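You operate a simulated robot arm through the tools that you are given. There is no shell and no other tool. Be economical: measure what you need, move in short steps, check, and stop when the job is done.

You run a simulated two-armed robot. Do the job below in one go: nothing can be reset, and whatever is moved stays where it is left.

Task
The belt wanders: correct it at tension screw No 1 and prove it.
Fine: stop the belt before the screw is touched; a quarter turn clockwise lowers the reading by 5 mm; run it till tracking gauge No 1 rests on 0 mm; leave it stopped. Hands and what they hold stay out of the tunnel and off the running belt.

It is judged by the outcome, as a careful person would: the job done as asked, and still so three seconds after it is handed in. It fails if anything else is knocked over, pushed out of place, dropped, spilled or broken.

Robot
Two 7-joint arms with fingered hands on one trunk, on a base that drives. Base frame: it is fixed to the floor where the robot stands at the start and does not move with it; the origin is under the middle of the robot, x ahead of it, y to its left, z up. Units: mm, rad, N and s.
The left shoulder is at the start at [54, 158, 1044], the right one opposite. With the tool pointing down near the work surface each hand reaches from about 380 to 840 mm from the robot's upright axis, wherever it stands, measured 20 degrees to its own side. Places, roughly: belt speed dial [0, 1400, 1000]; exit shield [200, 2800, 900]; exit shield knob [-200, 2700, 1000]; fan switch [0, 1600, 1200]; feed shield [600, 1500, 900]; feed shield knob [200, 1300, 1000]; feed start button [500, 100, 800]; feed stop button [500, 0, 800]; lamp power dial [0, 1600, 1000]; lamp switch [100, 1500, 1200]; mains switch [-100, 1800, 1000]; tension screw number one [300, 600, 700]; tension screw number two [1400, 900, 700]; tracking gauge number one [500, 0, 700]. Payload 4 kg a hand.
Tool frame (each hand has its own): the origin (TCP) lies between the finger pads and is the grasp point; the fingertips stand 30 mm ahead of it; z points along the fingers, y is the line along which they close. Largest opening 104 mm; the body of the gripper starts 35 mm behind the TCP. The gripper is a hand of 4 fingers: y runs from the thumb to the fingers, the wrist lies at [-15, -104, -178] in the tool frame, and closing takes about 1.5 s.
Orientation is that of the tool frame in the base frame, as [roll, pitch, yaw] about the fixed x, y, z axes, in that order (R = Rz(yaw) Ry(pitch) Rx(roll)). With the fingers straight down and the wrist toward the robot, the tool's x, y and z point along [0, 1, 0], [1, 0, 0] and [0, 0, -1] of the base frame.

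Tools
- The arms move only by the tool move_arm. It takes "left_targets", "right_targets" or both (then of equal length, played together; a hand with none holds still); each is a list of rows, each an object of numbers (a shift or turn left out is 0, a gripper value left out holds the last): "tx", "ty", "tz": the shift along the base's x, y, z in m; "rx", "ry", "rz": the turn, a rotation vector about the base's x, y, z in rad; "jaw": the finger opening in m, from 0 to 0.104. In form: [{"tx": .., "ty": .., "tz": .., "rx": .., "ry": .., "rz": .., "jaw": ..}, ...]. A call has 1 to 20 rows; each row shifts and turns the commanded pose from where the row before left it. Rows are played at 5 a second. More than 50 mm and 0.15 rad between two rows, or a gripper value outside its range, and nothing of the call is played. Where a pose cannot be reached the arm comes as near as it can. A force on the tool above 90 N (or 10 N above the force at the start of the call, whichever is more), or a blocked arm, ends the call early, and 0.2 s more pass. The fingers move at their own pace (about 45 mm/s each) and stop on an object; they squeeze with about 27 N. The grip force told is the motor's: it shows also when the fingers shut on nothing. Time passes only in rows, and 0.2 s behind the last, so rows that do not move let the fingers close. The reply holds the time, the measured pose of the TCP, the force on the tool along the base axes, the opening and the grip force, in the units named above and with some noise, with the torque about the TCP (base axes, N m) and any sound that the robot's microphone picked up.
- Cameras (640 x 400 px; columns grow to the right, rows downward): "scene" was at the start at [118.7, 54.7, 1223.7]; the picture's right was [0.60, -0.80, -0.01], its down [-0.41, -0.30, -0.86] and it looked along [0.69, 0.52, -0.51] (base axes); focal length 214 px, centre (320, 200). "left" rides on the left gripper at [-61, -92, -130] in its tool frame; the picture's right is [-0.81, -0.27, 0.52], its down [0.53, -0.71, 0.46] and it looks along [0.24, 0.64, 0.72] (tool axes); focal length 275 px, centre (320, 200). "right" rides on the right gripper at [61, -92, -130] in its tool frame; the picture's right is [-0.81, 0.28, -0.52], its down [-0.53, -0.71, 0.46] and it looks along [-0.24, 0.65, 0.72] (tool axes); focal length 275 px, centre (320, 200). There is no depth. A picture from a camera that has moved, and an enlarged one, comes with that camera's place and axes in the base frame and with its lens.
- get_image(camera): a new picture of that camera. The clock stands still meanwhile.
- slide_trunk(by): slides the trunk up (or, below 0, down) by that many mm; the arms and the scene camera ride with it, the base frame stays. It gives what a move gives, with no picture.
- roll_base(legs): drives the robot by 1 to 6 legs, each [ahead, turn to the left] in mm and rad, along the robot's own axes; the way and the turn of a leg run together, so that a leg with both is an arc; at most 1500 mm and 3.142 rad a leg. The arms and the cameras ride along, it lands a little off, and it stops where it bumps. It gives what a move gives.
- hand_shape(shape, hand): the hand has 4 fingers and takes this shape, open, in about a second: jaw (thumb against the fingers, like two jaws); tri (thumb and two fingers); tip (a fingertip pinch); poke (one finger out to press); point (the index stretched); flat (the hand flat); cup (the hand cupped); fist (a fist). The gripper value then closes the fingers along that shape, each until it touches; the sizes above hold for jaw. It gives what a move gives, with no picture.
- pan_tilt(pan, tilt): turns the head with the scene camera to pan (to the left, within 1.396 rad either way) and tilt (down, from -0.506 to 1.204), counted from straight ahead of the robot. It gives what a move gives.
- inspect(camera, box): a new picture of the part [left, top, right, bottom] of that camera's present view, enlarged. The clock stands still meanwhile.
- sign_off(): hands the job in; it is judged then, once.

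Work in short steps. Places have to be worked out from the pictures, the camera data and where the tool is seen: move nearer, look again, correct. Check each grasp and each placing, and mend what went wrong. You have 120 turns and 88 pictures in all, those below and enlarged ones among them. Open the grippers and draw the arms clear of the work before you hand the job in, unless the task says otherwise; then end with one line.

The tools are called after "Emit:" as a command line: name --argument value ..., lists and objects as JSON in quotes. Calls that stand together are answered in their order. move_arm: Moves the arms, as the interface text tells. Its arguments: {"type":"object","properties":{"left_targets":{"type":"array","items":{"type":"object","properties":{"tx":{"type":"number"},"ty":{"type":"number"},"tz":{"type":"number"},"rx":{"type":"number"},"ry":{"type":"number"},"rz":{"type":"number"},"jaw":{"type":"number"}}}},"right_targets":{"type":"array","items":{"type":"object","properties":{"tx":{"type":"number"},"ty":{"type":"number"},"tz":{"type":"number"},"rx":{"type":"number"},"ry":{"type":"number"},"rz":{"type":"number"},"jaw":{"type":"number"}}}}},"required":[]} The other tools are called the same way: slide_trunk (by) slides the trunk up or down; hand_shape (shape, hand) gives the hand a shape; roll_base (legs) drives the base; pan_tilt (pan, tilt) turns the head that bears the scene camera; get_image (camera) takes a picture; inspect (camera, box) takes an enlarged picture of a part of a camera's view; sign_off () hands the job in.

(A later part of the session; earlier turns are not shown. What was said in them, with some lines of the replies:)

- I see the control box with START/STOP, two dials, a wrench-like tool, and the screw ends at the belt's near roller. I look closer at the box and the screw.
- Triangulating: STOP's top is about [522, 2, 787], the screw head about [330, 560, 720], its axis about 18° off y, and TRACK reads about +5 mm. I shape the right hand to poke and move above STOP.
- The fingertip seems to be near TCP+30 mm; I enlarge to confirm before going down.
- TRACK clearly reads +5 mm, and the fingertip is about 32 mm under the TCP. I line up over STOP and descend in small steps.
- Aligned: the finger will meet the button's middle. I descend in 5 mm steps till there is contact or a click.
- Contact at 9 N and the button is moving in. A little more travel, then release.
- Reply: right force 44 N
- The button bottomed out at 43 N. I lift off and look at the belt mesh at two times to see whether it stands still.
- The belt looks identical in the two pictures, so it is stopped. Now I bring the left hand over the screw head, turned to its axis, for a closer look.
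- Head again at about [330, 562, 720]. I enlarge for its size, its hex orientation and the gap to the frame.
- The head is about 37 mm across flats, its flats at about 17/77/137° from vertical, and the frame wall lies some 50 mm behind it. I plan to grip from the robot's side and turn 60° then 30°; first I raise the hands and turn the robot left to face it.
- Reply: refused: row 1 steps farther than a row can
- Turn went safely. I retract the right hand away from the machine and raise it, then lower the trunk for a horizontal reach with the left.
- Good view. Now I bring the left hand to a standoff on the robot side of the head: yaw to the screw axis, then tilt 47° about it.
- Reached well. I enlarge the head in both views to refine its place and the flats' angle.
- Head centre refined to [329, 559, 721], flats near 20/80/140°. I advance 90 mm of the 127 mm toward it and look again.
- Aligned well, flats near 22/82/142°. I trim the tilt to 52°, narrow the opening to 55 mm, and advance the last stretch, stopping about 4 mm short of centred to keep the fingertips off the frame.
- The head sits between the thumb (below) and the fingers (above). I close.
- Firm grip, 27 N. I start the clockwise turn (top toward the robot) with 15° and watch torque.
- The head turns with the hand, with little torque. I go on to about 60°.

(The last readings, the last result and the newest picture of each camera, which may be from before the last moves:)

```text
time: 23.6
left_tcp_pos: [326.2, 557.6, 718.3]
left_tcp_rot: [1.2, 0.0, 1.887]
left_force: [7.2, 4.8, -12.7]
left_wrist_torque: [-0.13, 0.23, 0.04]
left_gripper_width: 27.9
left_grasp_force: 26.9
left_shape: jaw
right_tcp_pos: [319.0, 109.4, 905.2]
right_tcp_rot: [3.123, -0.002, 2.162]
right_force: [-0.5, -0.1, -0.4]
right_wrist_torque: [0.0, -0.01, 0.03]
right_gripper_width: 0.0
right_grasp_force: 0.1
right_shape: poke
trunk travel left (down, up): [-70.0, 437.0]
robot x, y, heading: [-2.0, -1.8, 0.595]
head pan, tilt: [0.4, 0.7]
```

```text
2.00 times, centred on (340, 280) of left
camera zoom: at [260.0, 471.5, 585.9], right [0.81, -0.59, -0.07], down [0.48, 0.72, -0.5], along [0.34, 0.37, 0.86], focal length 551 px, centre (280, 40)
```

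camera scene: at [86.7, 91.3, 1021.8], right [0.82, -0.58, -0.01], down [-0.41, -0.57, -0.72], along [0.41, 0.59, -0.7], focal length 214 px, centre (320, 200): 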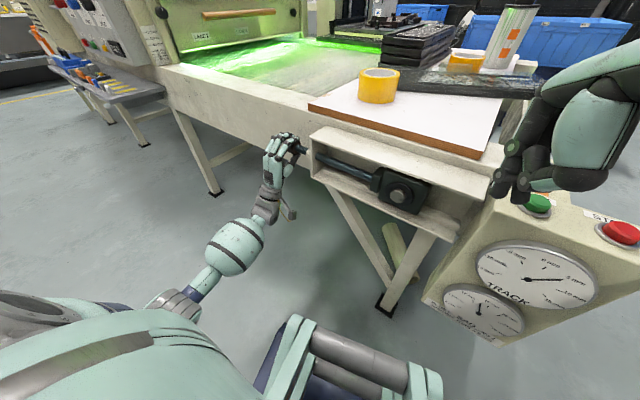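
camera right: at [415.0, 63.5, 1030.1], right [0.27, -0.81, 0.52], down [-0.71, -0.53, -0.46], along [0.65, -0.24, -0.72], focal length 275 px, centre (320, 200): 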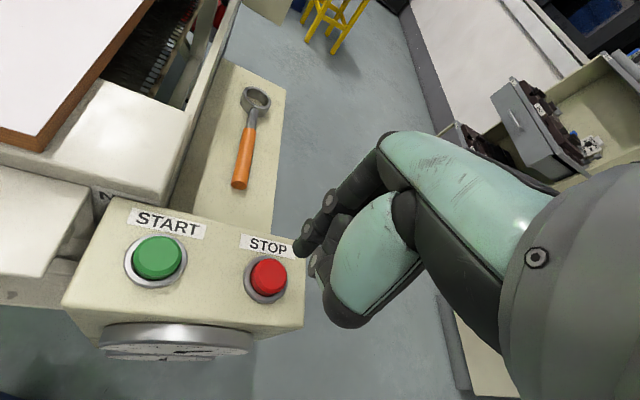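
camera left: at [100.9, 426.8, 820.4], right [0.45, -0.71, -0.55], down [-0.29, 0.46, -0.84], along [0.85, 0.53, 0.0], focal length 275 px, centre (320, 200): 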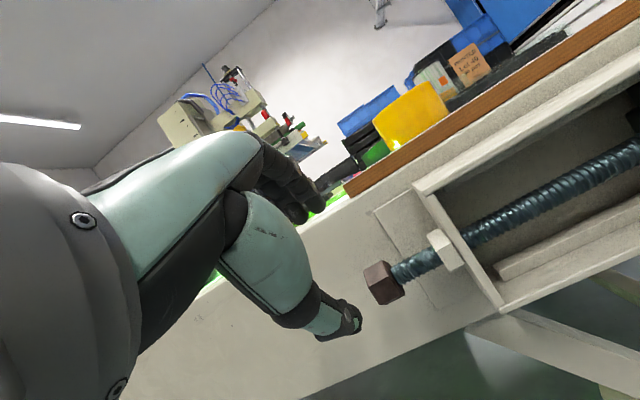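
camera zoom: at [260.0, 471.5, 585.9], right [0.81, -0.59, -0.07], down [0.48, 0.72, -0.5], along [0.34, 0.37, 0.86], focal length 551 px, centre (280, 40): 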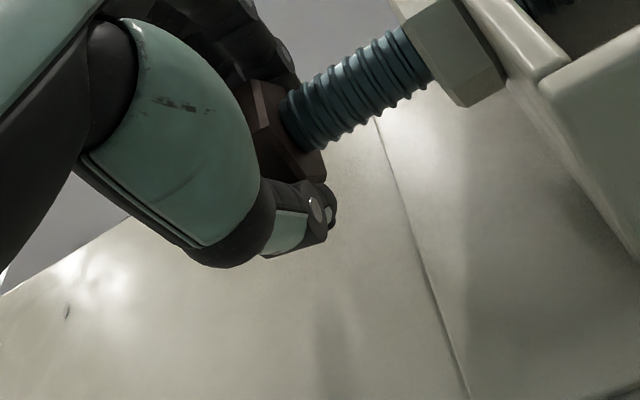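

The hand moves freely and the head keeps its place in the grip. I do the remaining 30°.

Emit:
move_arm --left_targets '[{"rx": 0.0418, "ry": -0.126, "tx": 0.0006, "ty": 0.0002, "tz": -0.0002}, {"rx": 0.0418, "ry": -0.126, "tx": 0.0006, "ty": 0.0002, "tz": -0.0002}, {"rx": 0.0418, "ry": -0.126, "tx": 0.0006, "ty": 0.0002, "tz": -0.0002}, {"rx": 0.0418, "ry": -0.126, "tx": 0.0006, "ty": 0.0002}, {}]'

Emit:
get_image --camera "scene"

Emit:
inspect --camera "left" --box '[240, 180, 440, 380]'

```text
time: 24.8
left_tcp_pos: [328.7, 559.3, 716.9]
left_tcp_rot: [0.667, -0.002, 1.887]
left_force: [14.8, 6.5, -12.0]
left_wrist_torque: [-0.1, 0.17, 0.0]
left_gripper_width: 28.5
left_grasp_force: 26.7
left_shape: jaw
right_tcp_pos: [320.4, 109.1, 906.0]
right_tcp_rot: [3.123, -0.003, 2.16]
right_force: [0.1, -0.8, 0.5]
right_wrist_torque: [-0.02, 0.01, -0.01]
right_gripper_width: 0.0
right_grasp_force: 0.0
right_shape: poke
trunk travel left (down, up): [-70.0, 437.0]
robot x, y, heading: [4.0, -0.5, 0.592]
head pan, tilt: [0.4, 0.7]
```

```text
49 pictures are left
camera scene: at [87.5, 91.4, 1021.8], right [0.82, -0.58, -0.01], down [-0.41, -0.57, -0.72], along [0.41, 0.59, -0.7], focal length 214 px, centre (320, 200)
```

scene: 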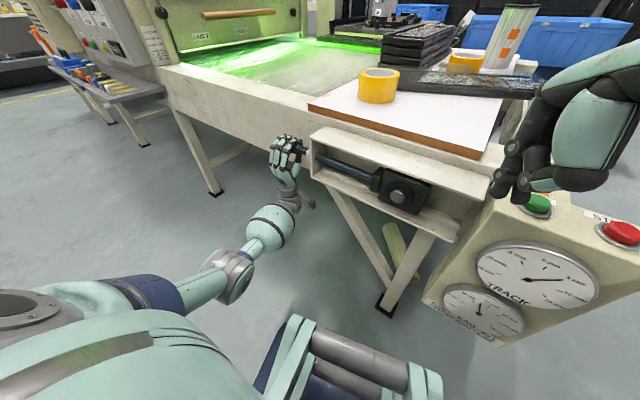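

```text
2.00 times, centred on (340, 280) of left
camera zoom: at [338.9, 497.5, 558.2], right [0.76, -0.6, 0.23], down [0.63, 0.77, -0.08], along [-0.13, 0.21, 0.97], focal length 551 px, centre (280, 40)
```

zoom: 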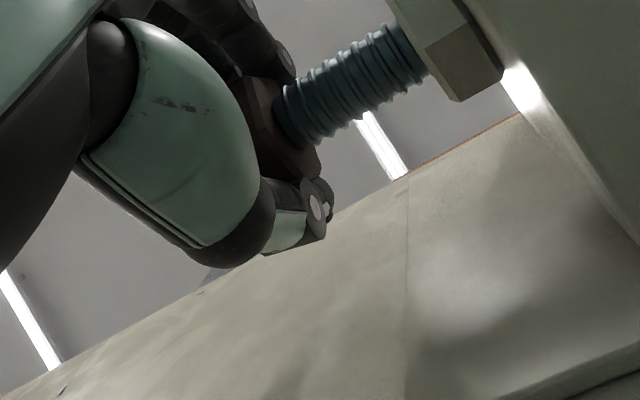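

A quarter turn is done (1.573 rad). I open, back the hand off along its fingers, then check the head's angle.

Emit:
move_arm --left_targets '[{"jaw": 0.045}, {"jaw": 0.06}, {}, {}, {"tx": -0.015, "ty": -0.005, "tz": -0.02}, {"tx": -0.018, "ty": -0.006, "tz": -0.024}, {"tx": -0.024, "ty": -0.008, "tz": -0.03}, {"tx": -0.024, "ty": -0.008, "tz": -0.03}, {}]'

Emit:
inspect --camera "scene" --box '[245, 105, 345, 175]'

```text
time: 26.8
left_tcp_pos: [248.5, 531.0, 615.2]
left_tcp_rot: [0.665, -0.002, 1.887]
left_force: [0.9, 0.1, -0.5]
left_wrist_torque: [0.03, 0.03, 0.01]
left_gripper_width: 59.7
left_grasp_force: 0.0
left_shape: jaw
right_tcp_pos: [319.1, 107.1, 907.0]
right_tcp_rot: [3.119, -0.003, 2.161]
right_force: [0.1, 0.1, 1.2]
right_wrist_torque: [0.05, -0.01, -0.01]
right_gripper_width: 0.0
right_grasp_force: 0.1
right_shape: poke
trunk travel left (down, up): [-70.0, 437.0]
robot x, y, heading: [2.0, -1.9, 0.6]
head pan, tilt: [0.4, 0.7]
```

```text
5.71 times, centred on (295, 140) of scene
camera zoom: at [85.1, 89.5, 1021.9], right [0.82, -0.58, 0.0], down [-0.41, -0.57, -0.72], along [0.41, 0.59, -0.7], focal length 1226 px, centre (463, 543)
```

zoom: 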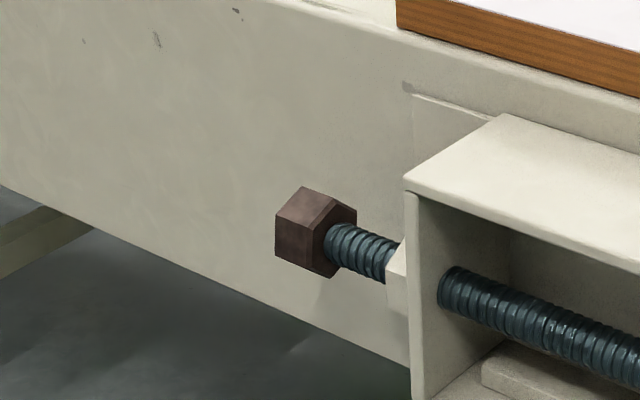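

The hex has visibly turned. I unwind the left hand away from the machine back to a safe, raised pose.

Emit:
move_arm --left_targets '[{"tx": -0.03, "ty": -0.01}, {"tx": -0.03, "ty": -0.005, "rx": -0.0418, "ry": 0.126}, {"tx": -0.025, "ty": 0.005, "tz": 0.01, "rx": -0.0418, "ry": 0.126}, {"tx": -0.025, "ty": 0.005, "tz": 0.01, "rx": -0.0418, "ry": 0.126}, {"tx": -0.025, "ty": 0.005, "tz": 0.015, "rx": -0.0418, "ry": 0.126}, {"tx": -0.02, "ty": 0.01, "tz": 0.02, "rx": -0.0418, "ry": 0.126}, {"tx": -0.02, "ty": 0.01, "tz": 0.02, "rx": -0.0418, "ry": 0.126}, {"tx": -0.02, "ty": 0.01, "tz": 0.02, "rx": -0.0418, "ry": 0.126}, {"tx": -0.02, "ty": 0.01, "tz": 0.02, "rx": -0.0418, "ry": 0.126}, {"tx": -0.02, "ty": 0.02, "tz": 0.02, "rx": -0.0418, "ry": 0.126}, {"tx": -0.02, "ty": 0.02, "tz": 0.02, "rx": -0.0418, "ry": 0.126}, {"tx": -0.01, "ty": 0.02, "tz": 0.02, "rx": -0.0418, "ry": 0.126}, {"ty": 0.02, "tz": 0.02, "rx": -0.0418, "ry": 0.126}, {}]'

Emit:
slide_trunk --by 180

Emit:
get_image --camera "scene"

```text
time: 29.8
left_tcp_pos: [-18.6, 651.8, 811.2]
left_tcp_rot: [2.26, 0.001, 1.889]
left_force: [0.3, 0.6, 0.2]
left_wrist_torque: [0.0, -0.03, 0.0]
left_gripper_width: 59.6
left_grasp_force: 0.2
left_shape: jaw
right_tcp_pos: [318.5, 107.8, 907.1]
right_tcp_rot: [3.118, -0.002, 2.159]
right_force: [0.6, -1.0, 0.0]
right_wrist_torque: [0.03, -0.02, 0.01]
right_gripper_width: 0.0
right_grasp_force: 0.1
right_shape: poke
trunk travel left (down, up): [-70.0, 437.0]
robot x, y, heading: [-0.2, -1.8, 0.591]
head pan, tilt: [0.4, 0.7]
```

```text
time: 31.8
left_tcp_pos: [-19.0, 651.1, 992.2]
left_tcp_rot: [2.26, 0.002, 1.888]
left_force: [-0.1, -0.1, 0.0]
left_wrist_torque: [-0.01, 0.01, 0.02]
left_gripper_width: 59.7
left_grasp_force: 0.1
left_shape: jaw
right_tcp_pos: [320.6, 108.1, 1089.1]
right_tcp_rot: [3.122, -0.005, 2.158]
right_force: [0.0, -0.9, 0.2]
right_wrist_torque: [0.01, 0.01, -0.04]
right_gripper_width: 0.0
right_grasp_force: 0.0
right_shape: poke
trunk travel left (down, up): [-250.0, 257.0]
robot x, y, heading: [0.2, 1.0, 0.598]
head pan, tilt: [0.4, 0.7]
```

```text
46 pictures are left
camera scene: at [86.9, 91.0, 1203.6], right [0.82, -0.58, 0.0], down [-0.4, -0.56, -0.72], along [0.42, 0.59, -0.69], focal length 214 px, centre (320, 200)
```

scene: 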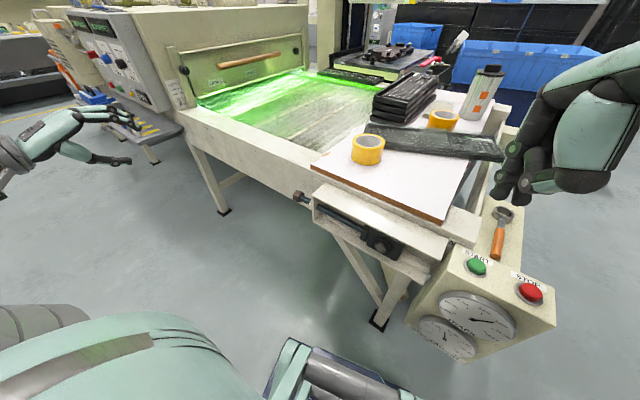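

From this heading START (about [489, 90, 787]) lies well within the right hand's reach. I bring the poking finger over it.

Emit:
move_arm --right_targets '[{"tx": 0.028, "ty": -0.004, "tz": -0.037}, {"tx": 0.028, "ty": -0.004, "tz": -0.037}, {"tx": 0.028, "ty": -0.004, "tz": -0.037}, {"tx": 0.028, "ty": -0.004, "tz": -0.037}, {"tx": 0.028, "ty": -0.004, "tz": -0.037}, {"tx": 0.028, "ty": -0.004, "tz": -0.037}, {}]'

Emit:
get_image --camera "right"

Emit:
get_image --camera "scene"

```text
time: 33.4
left_tcp_pos: [-18.7, 651.9, 992.2]
left_tcp_rot: [2.259, 0.003, 1.888]
left_force: [-0.3, 0.3, -0.2]
left_wrist_torque: [-0.02, -0.01, 0.01]
left_gripper_width: 59.8
left_grasp_force: 0.0
left_shape: jaw
right_tcp_pos: [486.3, 82.1, 865.3]
right_tcp_rot: [3.118, 0.003, 2.165]
right_force: [-0.1, 0.4, 0.7]
right_wrist_torque: [0.01, 0.01, 0.04]
right_gripper_width: 0.0
right_grasp_force: 0.0
right_shape: poke
trunk travel left (down, up): [-250.0, 257.0]
robot x, y, heading: [1.1, -3.5, 0.596]
head pan, tilt: [0.4, 0.7]
```

```text
45 pictures are left
camera right: at [373.0, 80.8, 993.5], right [0.67, -0.52, 0.53], down [-0.28, -0.84, -0.47], along [0.69, 0.17, -0.71], focal length 275 px, centre (320, 200)
```

right: 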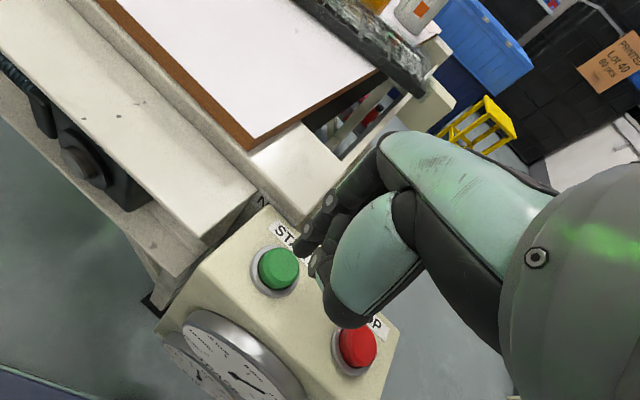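

```text
44 pictures are left
camera scene: at [84.9, 94.9, 1207.9], right [0.84, -0.55, 0.0], down [-0.36, -0.55, -0.76], along [0.41, 0.64, -0.65], focal length 214 px, centre (320, 200)
```

scene: 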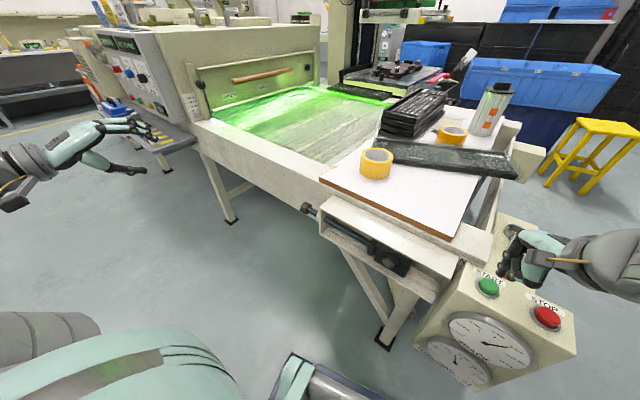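

START at [490.5, 89.5]; fingertip at about [488, 92]. I trim and press down to just past the contact height found on STOP.

Emit:
move_arm --right_targets '[{"tx": 0.003, "ty": -0.002, "tz": -0.02}, {"tz": -0.016}, {"tz": -0.004}, {"tz": -0.003}, {"tz": -0.003}, {}]'

Emit:
inspect --camera "right" --box '[220, 160, 420, 340]'

```text
time: 34.8
left_tcp_pos: [-19.3, 651.1, 993.0]
left_tcp_rot: [2.258, 0.002, 1.888]
left_force: [-0.3, -0.5, 0.5]
left_wrist_torque: [-0.04, 0.02, 0.0]
left_gripper_width: 59.6
left_grasp_force: 0.1
left_shape: jaw
right_tcp_pos: [490.0, 81.6, 820.5]
right_tcp_rot: [3.112, 0.0, 2.165]
right_force: [2.9, -0.4, 16.7]
right_wrist_torque: [-0.11, -0.17, 0.01]
right_gripper_width: 0.1
right_grasp_force: 0.0
right_shape: poke
trunk travel left (down, up): [-250.0, 257.0]
robot x, y, heading: [0.3, -2.4, 0.592]
head pan, tilt: [0.4, 0.7]
```

```text
2.22 times, centred on (320, 250) of right
camera zoom: at [375.6, 79.7, 948.9], right [0.67, -0.53, 0.53], down [-0.28, -0.83, -0.48], along [0.69, 0.17, -0.71], focal length 612 px, centre (320, 89)
```

zoom: 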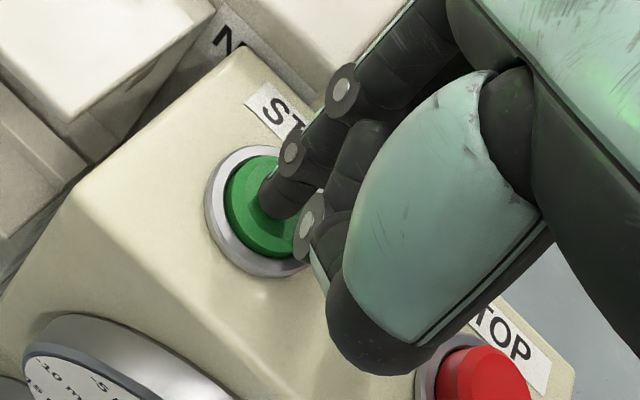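

The finger is on START at 17 N. I push a few mm more, then lift straight off and move over STOP's side, ready to stop.

Emit:
move_arm --right_targets '[{"tz": -0.003}, {"tz": -0.002}, {}]'

Emit:
move_arm --right_targets '[{"tz": 0.03}, {"tz": 0.03, "tx": 0.005, "ty": -0.02}, {"tx": 0.01, "ty": -0.035}, {"tx": 0.01, "ty": -0.03}]'

Emit:
get_image --camera "scene"

Emit:
inspect --camera "scene" --box '[410, 300, 550, 400]'

```text
time: 35.5
left_tcp_pos: [-20.6, 651.4, 992.5]
left_tcp_rot: [2.258, 0.002, 1.888]
left_force: [0.1, -0.1, 0.2]
left_wrist_torque: [0.02, -0.03, 0.0]
left_gripper_width: 59.5
left_grasp_force: 0.1
left_shape: jaw
right_tcp_pos: [489.0, 81.1, 819.9]
right_tcp_rot: [3.105, 0.0, 2.164]
right_force: [3.5, -1.5, 39.0]
right_wrist_torque: [-0.13, -0.18, 0.06]
right_gripper_width: 0.1
right_grasp_force: 0.0
right_shape: poke
trunk travel left (down, up): [-250.0, 257.0]
robot x, y, heading: [2.7, -2.0, 0.595]
head pan, tilt: [0.4, 0.7]
```

```text
time: 36.5
left_tcp_pos: [-19.9, 650.1, 992.9]
left_tcp_rot: [2.259, 0.003, 1.887]
left_force: [-0.6, 0.3, -0.1]
left_wrist_torque: [-0.02, 0.03, -0.02]
left_gripper_width: 59.4
left_grasp_force: 0.0
left_shape: jaw
right_tcp_pos: [513.7, -5.4, 875.1]
right_tcp_rot: [3.117, 0.002, 2.166]
right_force: [1.0, -0.4, 0.0]
right_wrist_torque: [-0.04, -0.02, 0.01]
right_gripper_width: 0.0
right_grasp_force: 0.1
right_shape: poke
trunk travel left (down, up): [-250.0, 257.0]
robot x, y, heading: [-0.3, -4.5, 0.594]
head pan, tilt: [0.4, 0.7]
```

```text
42 pictures are left
camera scene: at [84.5, 93.8, 1208.0], right [0.84, -0.55, 0.0], down [-0.36, -0.54, -0.76], along [0.41, 0.64, -0.65], focal length 214 px, centre (320, 200)
```

scene: 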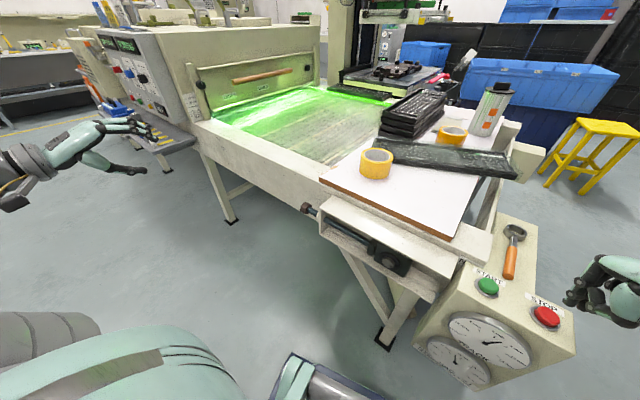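

```text
4.00 times, centred on (480, 350) of scene
camera zoom: at [84.5, 93.8, 1208.0], right [0.84, -0.55, 0.0], down [-0.36, -0.54, -0.76], along [0.41, 0.64, -0.65], focal length 858 px, centre (-320, -400)
```

zoom: 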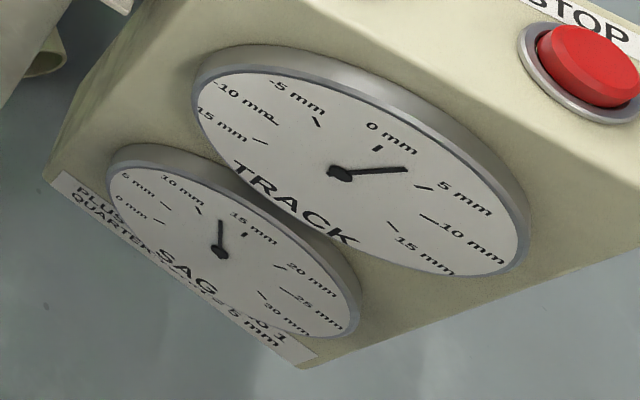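

The pointer is dropping (about 3 mm now), so the belt runs. I wait with the hand clear.

Emit:
move_arm --right_targets '[{}, {}, {}, {}, {}, {}, {}, {}, {}, {}, {}, {}, {}, {}, {}]'

Emit:
inspect --camera "scene" --box '[410, 300, 550, 400]'

Emit:
move_arm --right_targets '[{}, {}, {}, {}, {}, {}, {}, {}, {}, {}, {}, {}, {}, {}, {}]'

Emit:
inspect --camera "scene" --box '[410, 300, 550, 400]'

```text
time: 39.8
left_tcp_pos: [-20.4, 651.8, 990.9]
left_tcp_rot: [2.258, 0.003, 1.887]
left_force: [-0.1, -0.1, -0.6]
left_wrist_torque: [0.0, -0.03, 0.01]
left_gripper_width: 60.0
left_grasp_force: 0.0
left_shape: jaw
right_tcp_pos: [514.3, -4.3, 874.5]
right_tcp_rot: [3.12, -0.001, 2.163]
right_force: [-0.2, 0.0, -0.3]
right_wrist_torque: [0.0, 0.01, -0.03]
right_gripper_width: 0.3
right_grasp_force: 0.1
right_shape: poke
trunk travel left (down, up): [-250.0, 257.0]
robot x, y, heading: [2.0, -2.3, 0.592]
head pan, tilt: [0.4, 0.7]
```

```text
4.00 times, centred on (480, 350) of scene
camera zoom: at [85.3, 94.5, 1207.9], right [0.84, -0.55, -0.01], down [-0.36, -0.55, -0.76], along [0.41, 0.64, -0.65], focal length 858 px, centre (-320, -400)
```

zoom: 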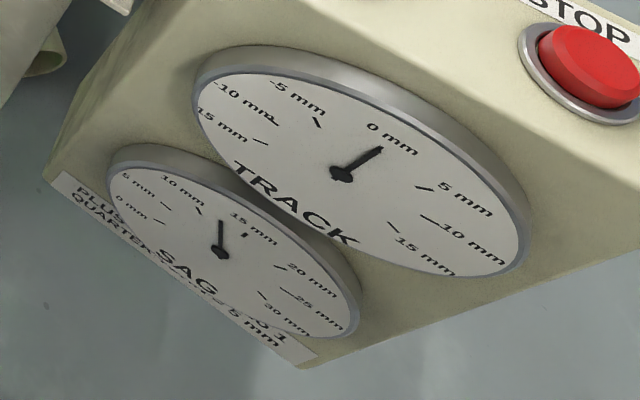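

```text
time: 43.0
left_tcp_pos: [-18.4, 651.3, 991.6]
left_tcp_rot: [2.258, 0.002, 1.887]
left_force: [-0.1, 0.7, 0.0]
left_wrist_torque: [0.0, -0.01, -0.02]
left_gripper_width: 59.5
left_grasp_force: 0.1
left_shape: jaw
right_tcp_pos: [514.2, -4.2, 873.8]
right_tcp_rot: [3.119, -0.001, 2.164]
right_force: [0.5, -0.6, 0.8]
right_wrist_torque: [0.0, 0.0, 0.0]
right_gripper_width: 0.2
right_grasp_force: 0.1
right_shape: poke
trunk travel left (down, up): [-250.0, 257.0]
robot x, y, heading: [2.4, -1.0, 0.591]
head pan, tilt: [0.4, 0.7]
```

```text
4.00 times, centred on (480, 350) of scene
camera zoom: at [85.3, 94.5, 1207.9], right [0.84, -0.55, -0.01], down [-0.36, -0.55, -0.76], along [0.41, 0.64, -0.65], focal length 858 px, centre (-320, -400)
```

zoom: 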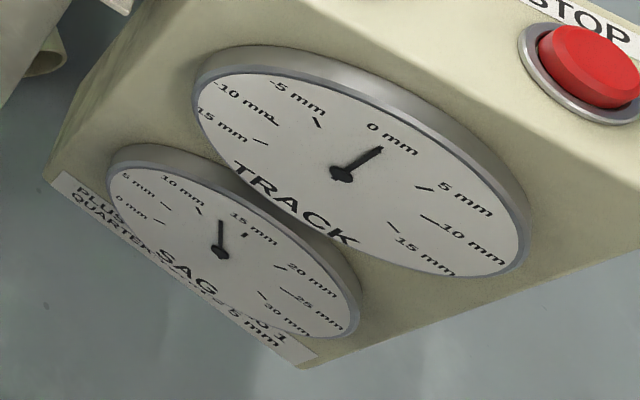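

The pointer has come to rest about on 0. I enlarge further to judge it precisely.

Emit:
inspect --camera "scene" --box '[475, 325, 525, 357]'

```text
12.50 times, centred on (500, 341) of scene
camera zoom: at [85.3, 94.5, 1207.9], right [0.84, -0.55, -0.01], down [-0.36, -0.55, -0.76], along [0.41, 0.64, -0.65], focal length 2681 px, centre (-1930, -1562)
```

zoom: 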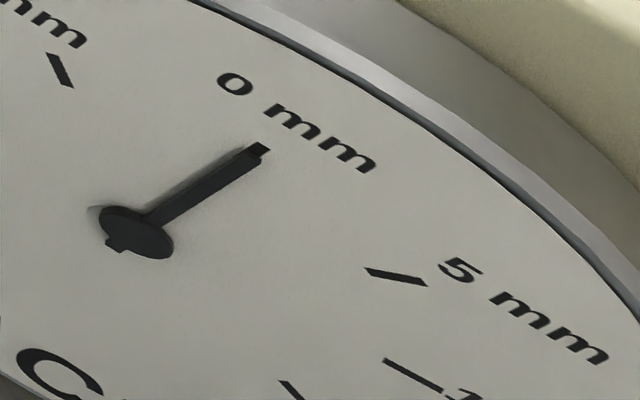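

The pointer covers the 0 tick. Now I press STOP: TCP to [519, -7], down to 818.

Emit:
move_arm --right_targets '[{"tx": 0.005, "ty": -0.002, "tz": -0.025}, {"tz": -0.02}, {"tz": -0.005}, {"tz": -0.004}, {"tz": -0.003}, {"tz": -0.002}, {}]'

Emit:
inspect --camera "right" --box '[220, 160, 420, 340]'

```text
time: 44.5
left_tcp_pos: [-19.0, 651.3, 991.3]
left_tcp_rot: [2.258, 0.004, 1.889]
left_force: [0.3, 0.0, 0.6]
left_wrist_torque: [0.01, 0.02, 0.02]
left_gripper_width: 59.5
left_grasp_force: 0.0
left_shape: jaw
right_tcp_pos: [520.4, -4.4, 820.0]
right_tcp_rot: [3.107, 0.002, 2.163]
right_force: [7.2, 2.0, 34.6]
right_wrist_torque: [-0.11, -0.34, 0.13]
right_gripper_width: 0.1
right_grasp_force: 0.1
right_shape: poke
trunk travel left (down, up): [-250.0, 257.0]
robot x, y, heading: [0.8, -2.3, 0.592]
head pan, tilt: [0.4, 0.7]
```

```text
2.22 times, centred on (320, 250) of right
camera zoom: at [405.4, -7.2, 946.4], right [0.67, -0.53, 0.53], down [-0.28, -0.83, -0.48], along [0.69, 0.17, -0.7], focal length 612 px, centre (320, 89)
```

zoom: 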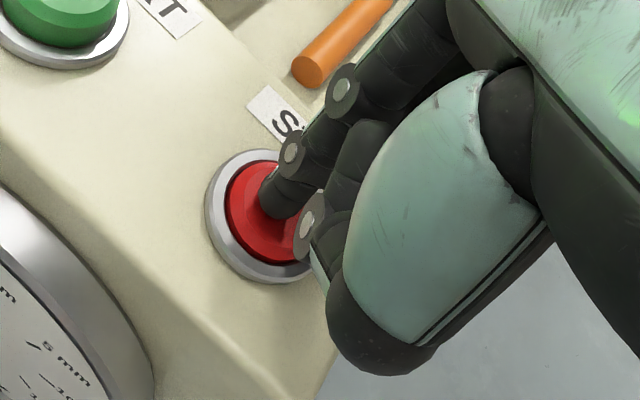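

STOP is pressed in (35 N). I lift off, withdraw up and back, and compare the belt at two times.

Emit:
move_arm --right_targets '[{"tz": 0.03}, {"tz": 0.045}, {"tz": 0.045}, {"tz": 0.04, "tx": -0.02, "ty": -0.015}, {"tz": 0.03, "tx": -0.03, "ty": -0.02}, {"tx": -0.04, "ty": -0.02}, {"tx": -0.04, "ty": -0.02}]'

Emit:
inspect --camera "scene" --box '[210, 80, 370, 180]'

Emit:
move_arm --right_targets '[{}, {}, {}, {}, {}]'

Emit:
inspect --camera "scene" --box '[210, 80, 370, 180]'

Emit:
get_image --camera "scene"

Emit:
inspect --camera "scene" --box '[410, 300, 550, 400]'

```text
time: 46.1
left_tcp_pos: [-19.4, 651.3, 992.3]
left_tcp_rot: [2.26, 0.001, 1.889]
left_force: [-0.2, 0.0, 0.2]
left_wrist_torque: [-0.01, 0.03, -0.02]
left_gripper_width: 59.8
left_grasp_force: 0.1
left_shape: jaw
right_tcp_pos: [438.0, -74.0, 1048.8]
right_tcp_rot: [3.12, 0.001, 2.164]
right_force: [-0.6, -0.3, -0.2]
right_wrist_torque: [0.02, 0.02, -0.01]
right_gripper_width: 0.1
right_grasp_force: 0.1
right_shape: poke
right hand out of reach, approached as far as the arm can: row 6, 7
trunk travel left (down, up): [-250.0, 257.0]
robot x, y, heading: [4.9, -2.0, 0.59]
head pan, tilt: [0.4, 0.7]
```

```text
4.00 times, centred on (290, 130) of scene
camera zoom: at [84.2, 93.9, 1208.0], right [0.84, -0.55, 0.0], down [-0.36, -0.54, -0.76], along [0.41, 0.64, -0.65], focal length 858 px, centre (440, 480)
```

zoom: 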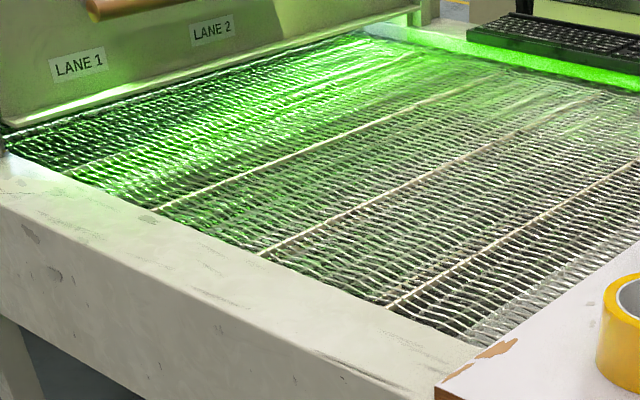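

```text
time: 47.4
left_tcp_pos: [-19.9, 652.0, 993.5]
left_tcp_rot: [2.26, 0.002, 1.886]
left_force: [-0.4, 0.2, -0.5]
left_wrist_torque: [0.05, 0.03, 0.01]
left_gripper_width: 59.6
left_grasp_force: 0.2
left_shape: jaw
right_tcp_pos: [438.2, -73.9, 1048.5]
right_tcp_rot: [3.12, 0.0, 2.164]
right_force: [0.1, 0.2, 0.4]
right_wrist_torque: [0.04, 0.02, -0.03]
right_gripper_width: 0.0
right_grasp_force: 0.1
right_shape: poke
trunk travel left (down, up): [-250.0, 257.0]
robot x, y, heading: [2.4, -4.1, 0.592]
head pan, tilt: [0.4, 0.7]
```

```text
4.00 times, centred on (290, 130) of scene
camera zoom: at [85.3, 94.5, 1207.9], right [0.84, -0.55, -0.01], down [-0.36, -0.55, -0.76], along [0.41, 0.64, -0.65], focal length 858 px, centre (440, 480)
```

zoom: 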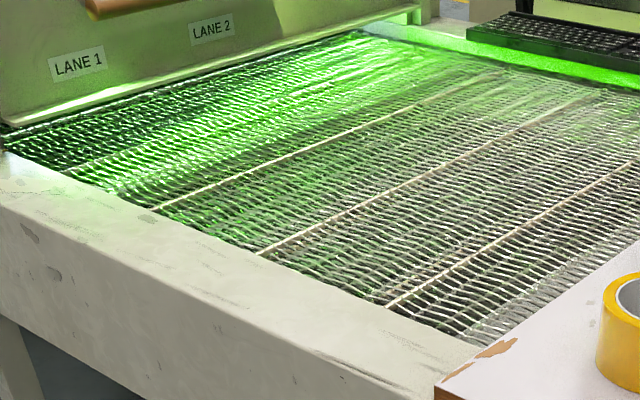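

```text
34 pictures are left
camera scene: at [85.3, 94.5, 1207.9], right [0.84, -0.55, -0.01], down [-0.36, -0.55, -0.76], along [0.41, 0.64, -0.65], focal length 214 px, centre (320, 200)
```

scene: 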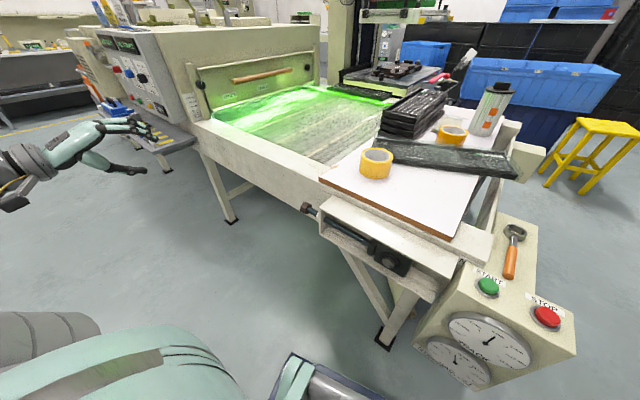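

```text
4.00 times, centred on (480, 350) of scene
camera zoom: at [85.3, 94.5, 1207.9], right [0.84, -0.55, -0.01], down [-0.36, -0.55, -0.76], along [0.41, 0.64, -0.65], focal length 858 px, centre (-320, -400)
```

zoom: 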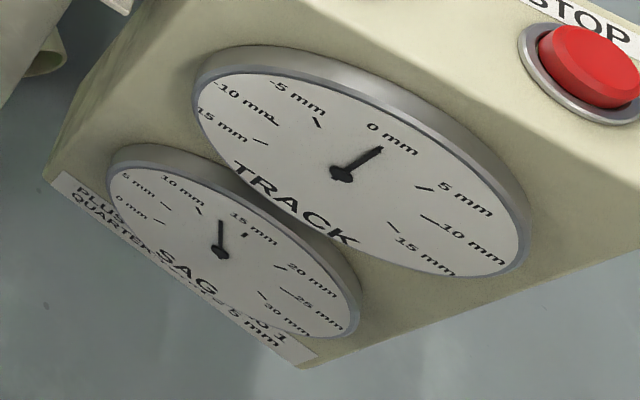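

Gauge rests on 0. The belt pictures differ slightly, maybe only from camera sway, so I compare closer crops over time.

Emit:
inspect --camera "scene" --box '[300, 110, 360, 150]'

Emit:
move_arm --right_targets '[{}, {}, {}]'

Emit:
inspect --camera "scene" --box '[300, 110, 360, 150]'

Emit:
move_arm --right_targets '[{}, {}, {}, {}]'

Emit:
inspect --camera "scene" --box '[300, 110, 360, 150]'

```text
10.00 times, centred on (330, 130) of scene
camera zoom: at [85.3, 94.5, 1207.9], right [0.84, -0.55, -0.01], down [-0.36, -0.55, -0.76], along [0.41, 0.64, -0.65], focal length 2145 px, centre (220, 900)
```

zoom: 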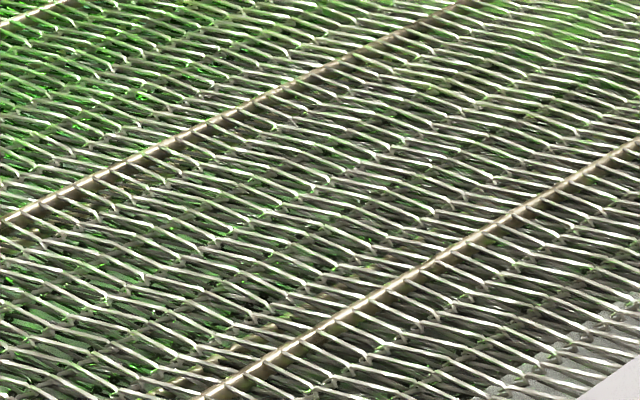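

```text
time: 48.1
left_tcp_pos: [-19.0, 652.0, 992.4]
left_tcp_rot: [2.258, 0.003, 1.886]
left_force: [-0.4, -0.8, -0.3]
left_wrist_torque: [-0.03, -0.01, -0.01]
left_gripper_width: 59.8
left_grasp_force: 0.1
left_shape: jaw
right_tcp_pos: [437.6, -74.2, 1047.9]
right_tcp_rot: [3.116, 0.0, 2.165]
right_force: [0.6, 0.3, 0.2]
right_wrist_torque: [0.0, 0.0, -0.01]
right_gripper_width: 0.3
right_grasp_force: 0.0
right_shape: poke
trunk travel left (down, up): [-250.0, 257.0]
robot x, y, heading: [0.5, 2.4, 0.598]
head pan, tilt: [0.4, 0.7]
```

```text
10.00 times, centred on (330, 130) of scene
camera zoom: at [85.3, 94.4, 1207.9], right [0.84, -0.55, -0.01], down [-0.36, -0.55, -0.76], along [0.41, 0.64, -0.65], focal length 2145 px, centre (220, 900)
```

zoom: 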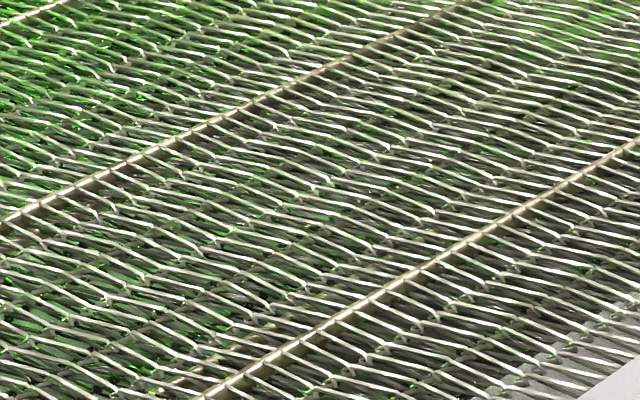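

```text
time: 49.1
left_tcp_pos: [-18.3, 651.5, 992.2]
left_tcp_rot: [2.26, 0.003, 1.885]
left_force: [0.8, -0.5, 0.5]
left_wrist_torque: [-0.01, -0.04, 0.01]
left_gripper_width: 59.6
left_grasp_force: 0.1
left_shape: jaw
right_tcp_pos: [438.5, -73.4, 1047.4]
right_tcp_rot: [3.119, 0.0, 2.164]
right_force: [0.1, -0.1, -0.1]
right_wrist_torque: [-0.02, 0.02, -0.04]
right_gripper_width: 0.0
right_grasp_force: 0.1
right_shape: poke
trunk travel left (down, up): [-250.0, 257.0]
robot x, y, heading: [2.1, -4.2, 0.598]
head pan, tilt: [0.4, 0.7]
```

```text
10.00 times, centred on (330, 130) of scene
camera zoom: at [85.3, 94.4, 1207.9], right [0.84, -0.55, -0.01], down [-0.36, -0.55, -0.76], along [0.41, 0.64, -0.65], focal length 2145 px, centre (220, 900)
```

zoom: 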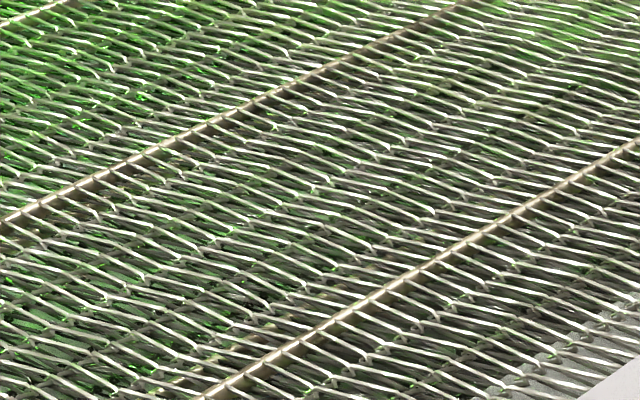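

Frames two and three look the same; one last check after two more seconds makes sure that it has not been creeping.

Emit:
move_arm --right_targets '[{}, {}, {}, {}, {}, {}, {}, {}]'

Emit:
inspect --camera "scene" --box '[330, 125, 354, 140]'

Emit:
move_arm --right_targets '[{}, {}, {}, {}, {}, {}]'

Emit:
inspect --camera "scene" --box '[330, 125, 354, 140]'

Emit:
inspect --camera "scene" --box '[475, 325, 525, 357]'

```text
time: 51.0
left_tcp_pos: [-18.0, 652.4, 991.7]
left_tcp_rot: [2.26, 0.002, 1.887]
left_force: [-0.1, -0.9, -0.4]
left_wrist_torque: [-0.01, -0.03, -0.02]
left_gripper_width: 59.8
left_grasp_force: 0.0
left_shape: jaw
right_tcp_pos: [438.8, -73.8, 1049.7]
right_tcp_rot: [3.118, -0.001, 2.164]
right_force: [0.6, -0.1, 0.9]
right_wrist_torque: [0.0, 0.01, -0.02]
right_gripper_width: 0.2
right_grasp_force: 0.0
right_shape: poke
trunk travel left (down, up): [-250.0, 257.0]
robot x, y, heading: [0.8, -3.4, 0.594]
head pan, tilt: [0.4, 0.7]
```

```text
16.00 times, centred on (342, 132) of scene
camera zoom: at [85.3, 94.4, 1207.9], right [0.84, -0.55, -0.01], down [-0.36, -0.55, -0.76], along [0.41, 0.64, -0.65], focal length 3432 px, centre (-32, 1280)
```

zoom: 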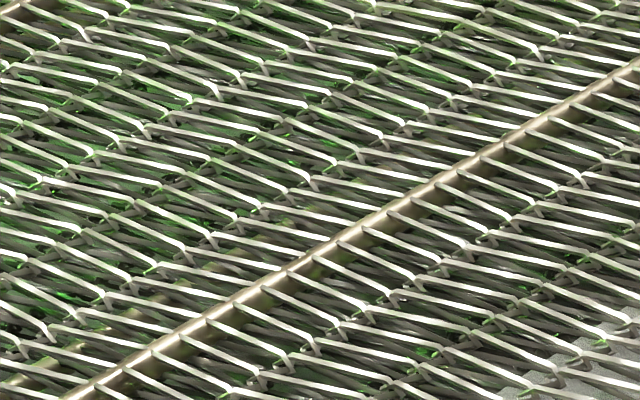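

```text
time: 52.4
left_tcp_pos: [-19.4, 651.9, 993.2]
left_tcp_rot: [2.258, 0.003, 1.887]
left_force: [0.2, 0.7, -0.7]
left_wrist_torque: [0.0, 0.03, 0.01]
left_gripper_width: 59.9
left_grasp_force: 0.0
left_shape: jaw
right_tcp_pos: [437.8, -73.8, 1048.7]
right_tcp_rot: [3.12, -0.001, 2.165]
right_force: [0.8, 0.0, 0.2]
right_wrist_torque: [-0.02, -0.02, 0.01]
right_gripper_width: 0.0
right_grasp_force: 0.0
right_shape: poke
trunk travel left (down, up): [-250.0, 257.0]
robot x, y, heading: [1.7, -2.6, 0.59]
head pan, tilt: [0.4, 0.7]
```

```text
16.00 times, centred on (342, 132) of scene
camera zoom: at [85.3, 94.4, 1207.9], right [0.84, -0.55, -0.01], down [-0.36, -0.55, -0.76], along [0.41, 0.64, -0.65], focal length 3432 px, centre (-32, 1280)
```

zoom: 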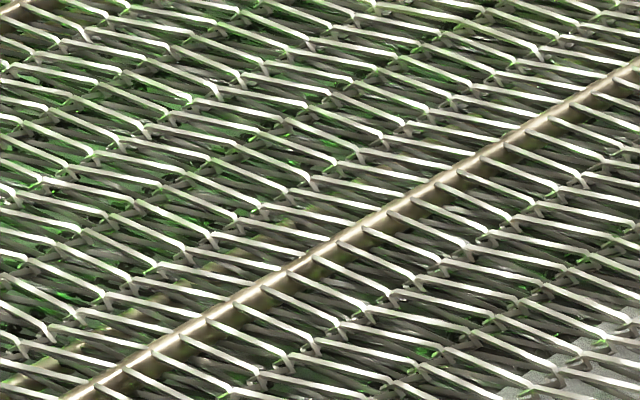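

```text
12.50 times, centred on (500, 341) of scene
camera zoom: at [85.3, 94.4, 1207.9], right [0.84, -0.55, -0.01], down [-0.36, -0.55, -0.76], along [0.41, 0.64, -0.65], focal length 2681 px, centre (-1930, -1562)
```

zoom: 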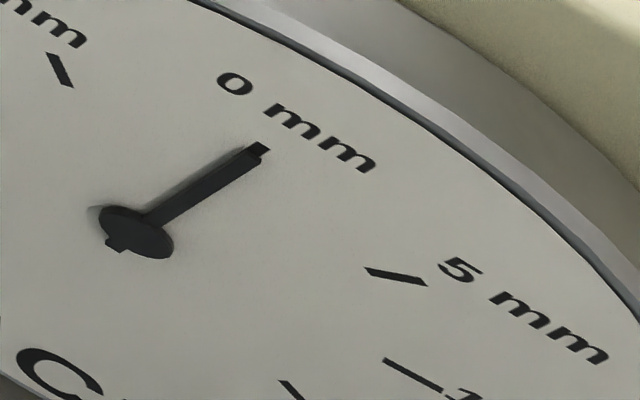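

The belt stands still (the two frames are identical) and the gauge rests on 0. I open the right hand and hand in.

Emit:
hand_shape --shape "jaw" --hand "right"

Emit:
sign_off

```text
time: 53.2
left_tcp_pos: [-18.8, 652.0, 992.4]
left_tcp_rot: [2.26, 0.002, 1.888]
left_force: [0.0, -0.7, 0.6]
left_wrist_torque: [-0.02, -0.02, 0.01]
left_gripper_width: 59.7
left_grasp_force: 0.0
left_shape: jaw
right_tcp_pos: [436.9, -73.0, 1047.4]
right_tcp_rot: [3.118, -0.001, 2.165]
right_force: [2.0, 0.9, -0.3]
right_wrist_torque: [-0.01, 0.02, -0.01]
right_gripper_width: 103.9
right_grasp_force: 0.1
right_shape: jaw
trunk travel left (down, up): [-250.0, 257.0]
robot x, y, heading: [2.5, -4.0, 0.597]
head pan, tilt: [0.4, 0.7]
```

```text
The job is handed in.
```

I stopped the belt, turned tension screw No 1 a quarter turn clockwise, and ran the belt until tracking gauge No 1 rested on 0 mm (it read +5 mm before); the belt is stopped again and both hands are open and clear.
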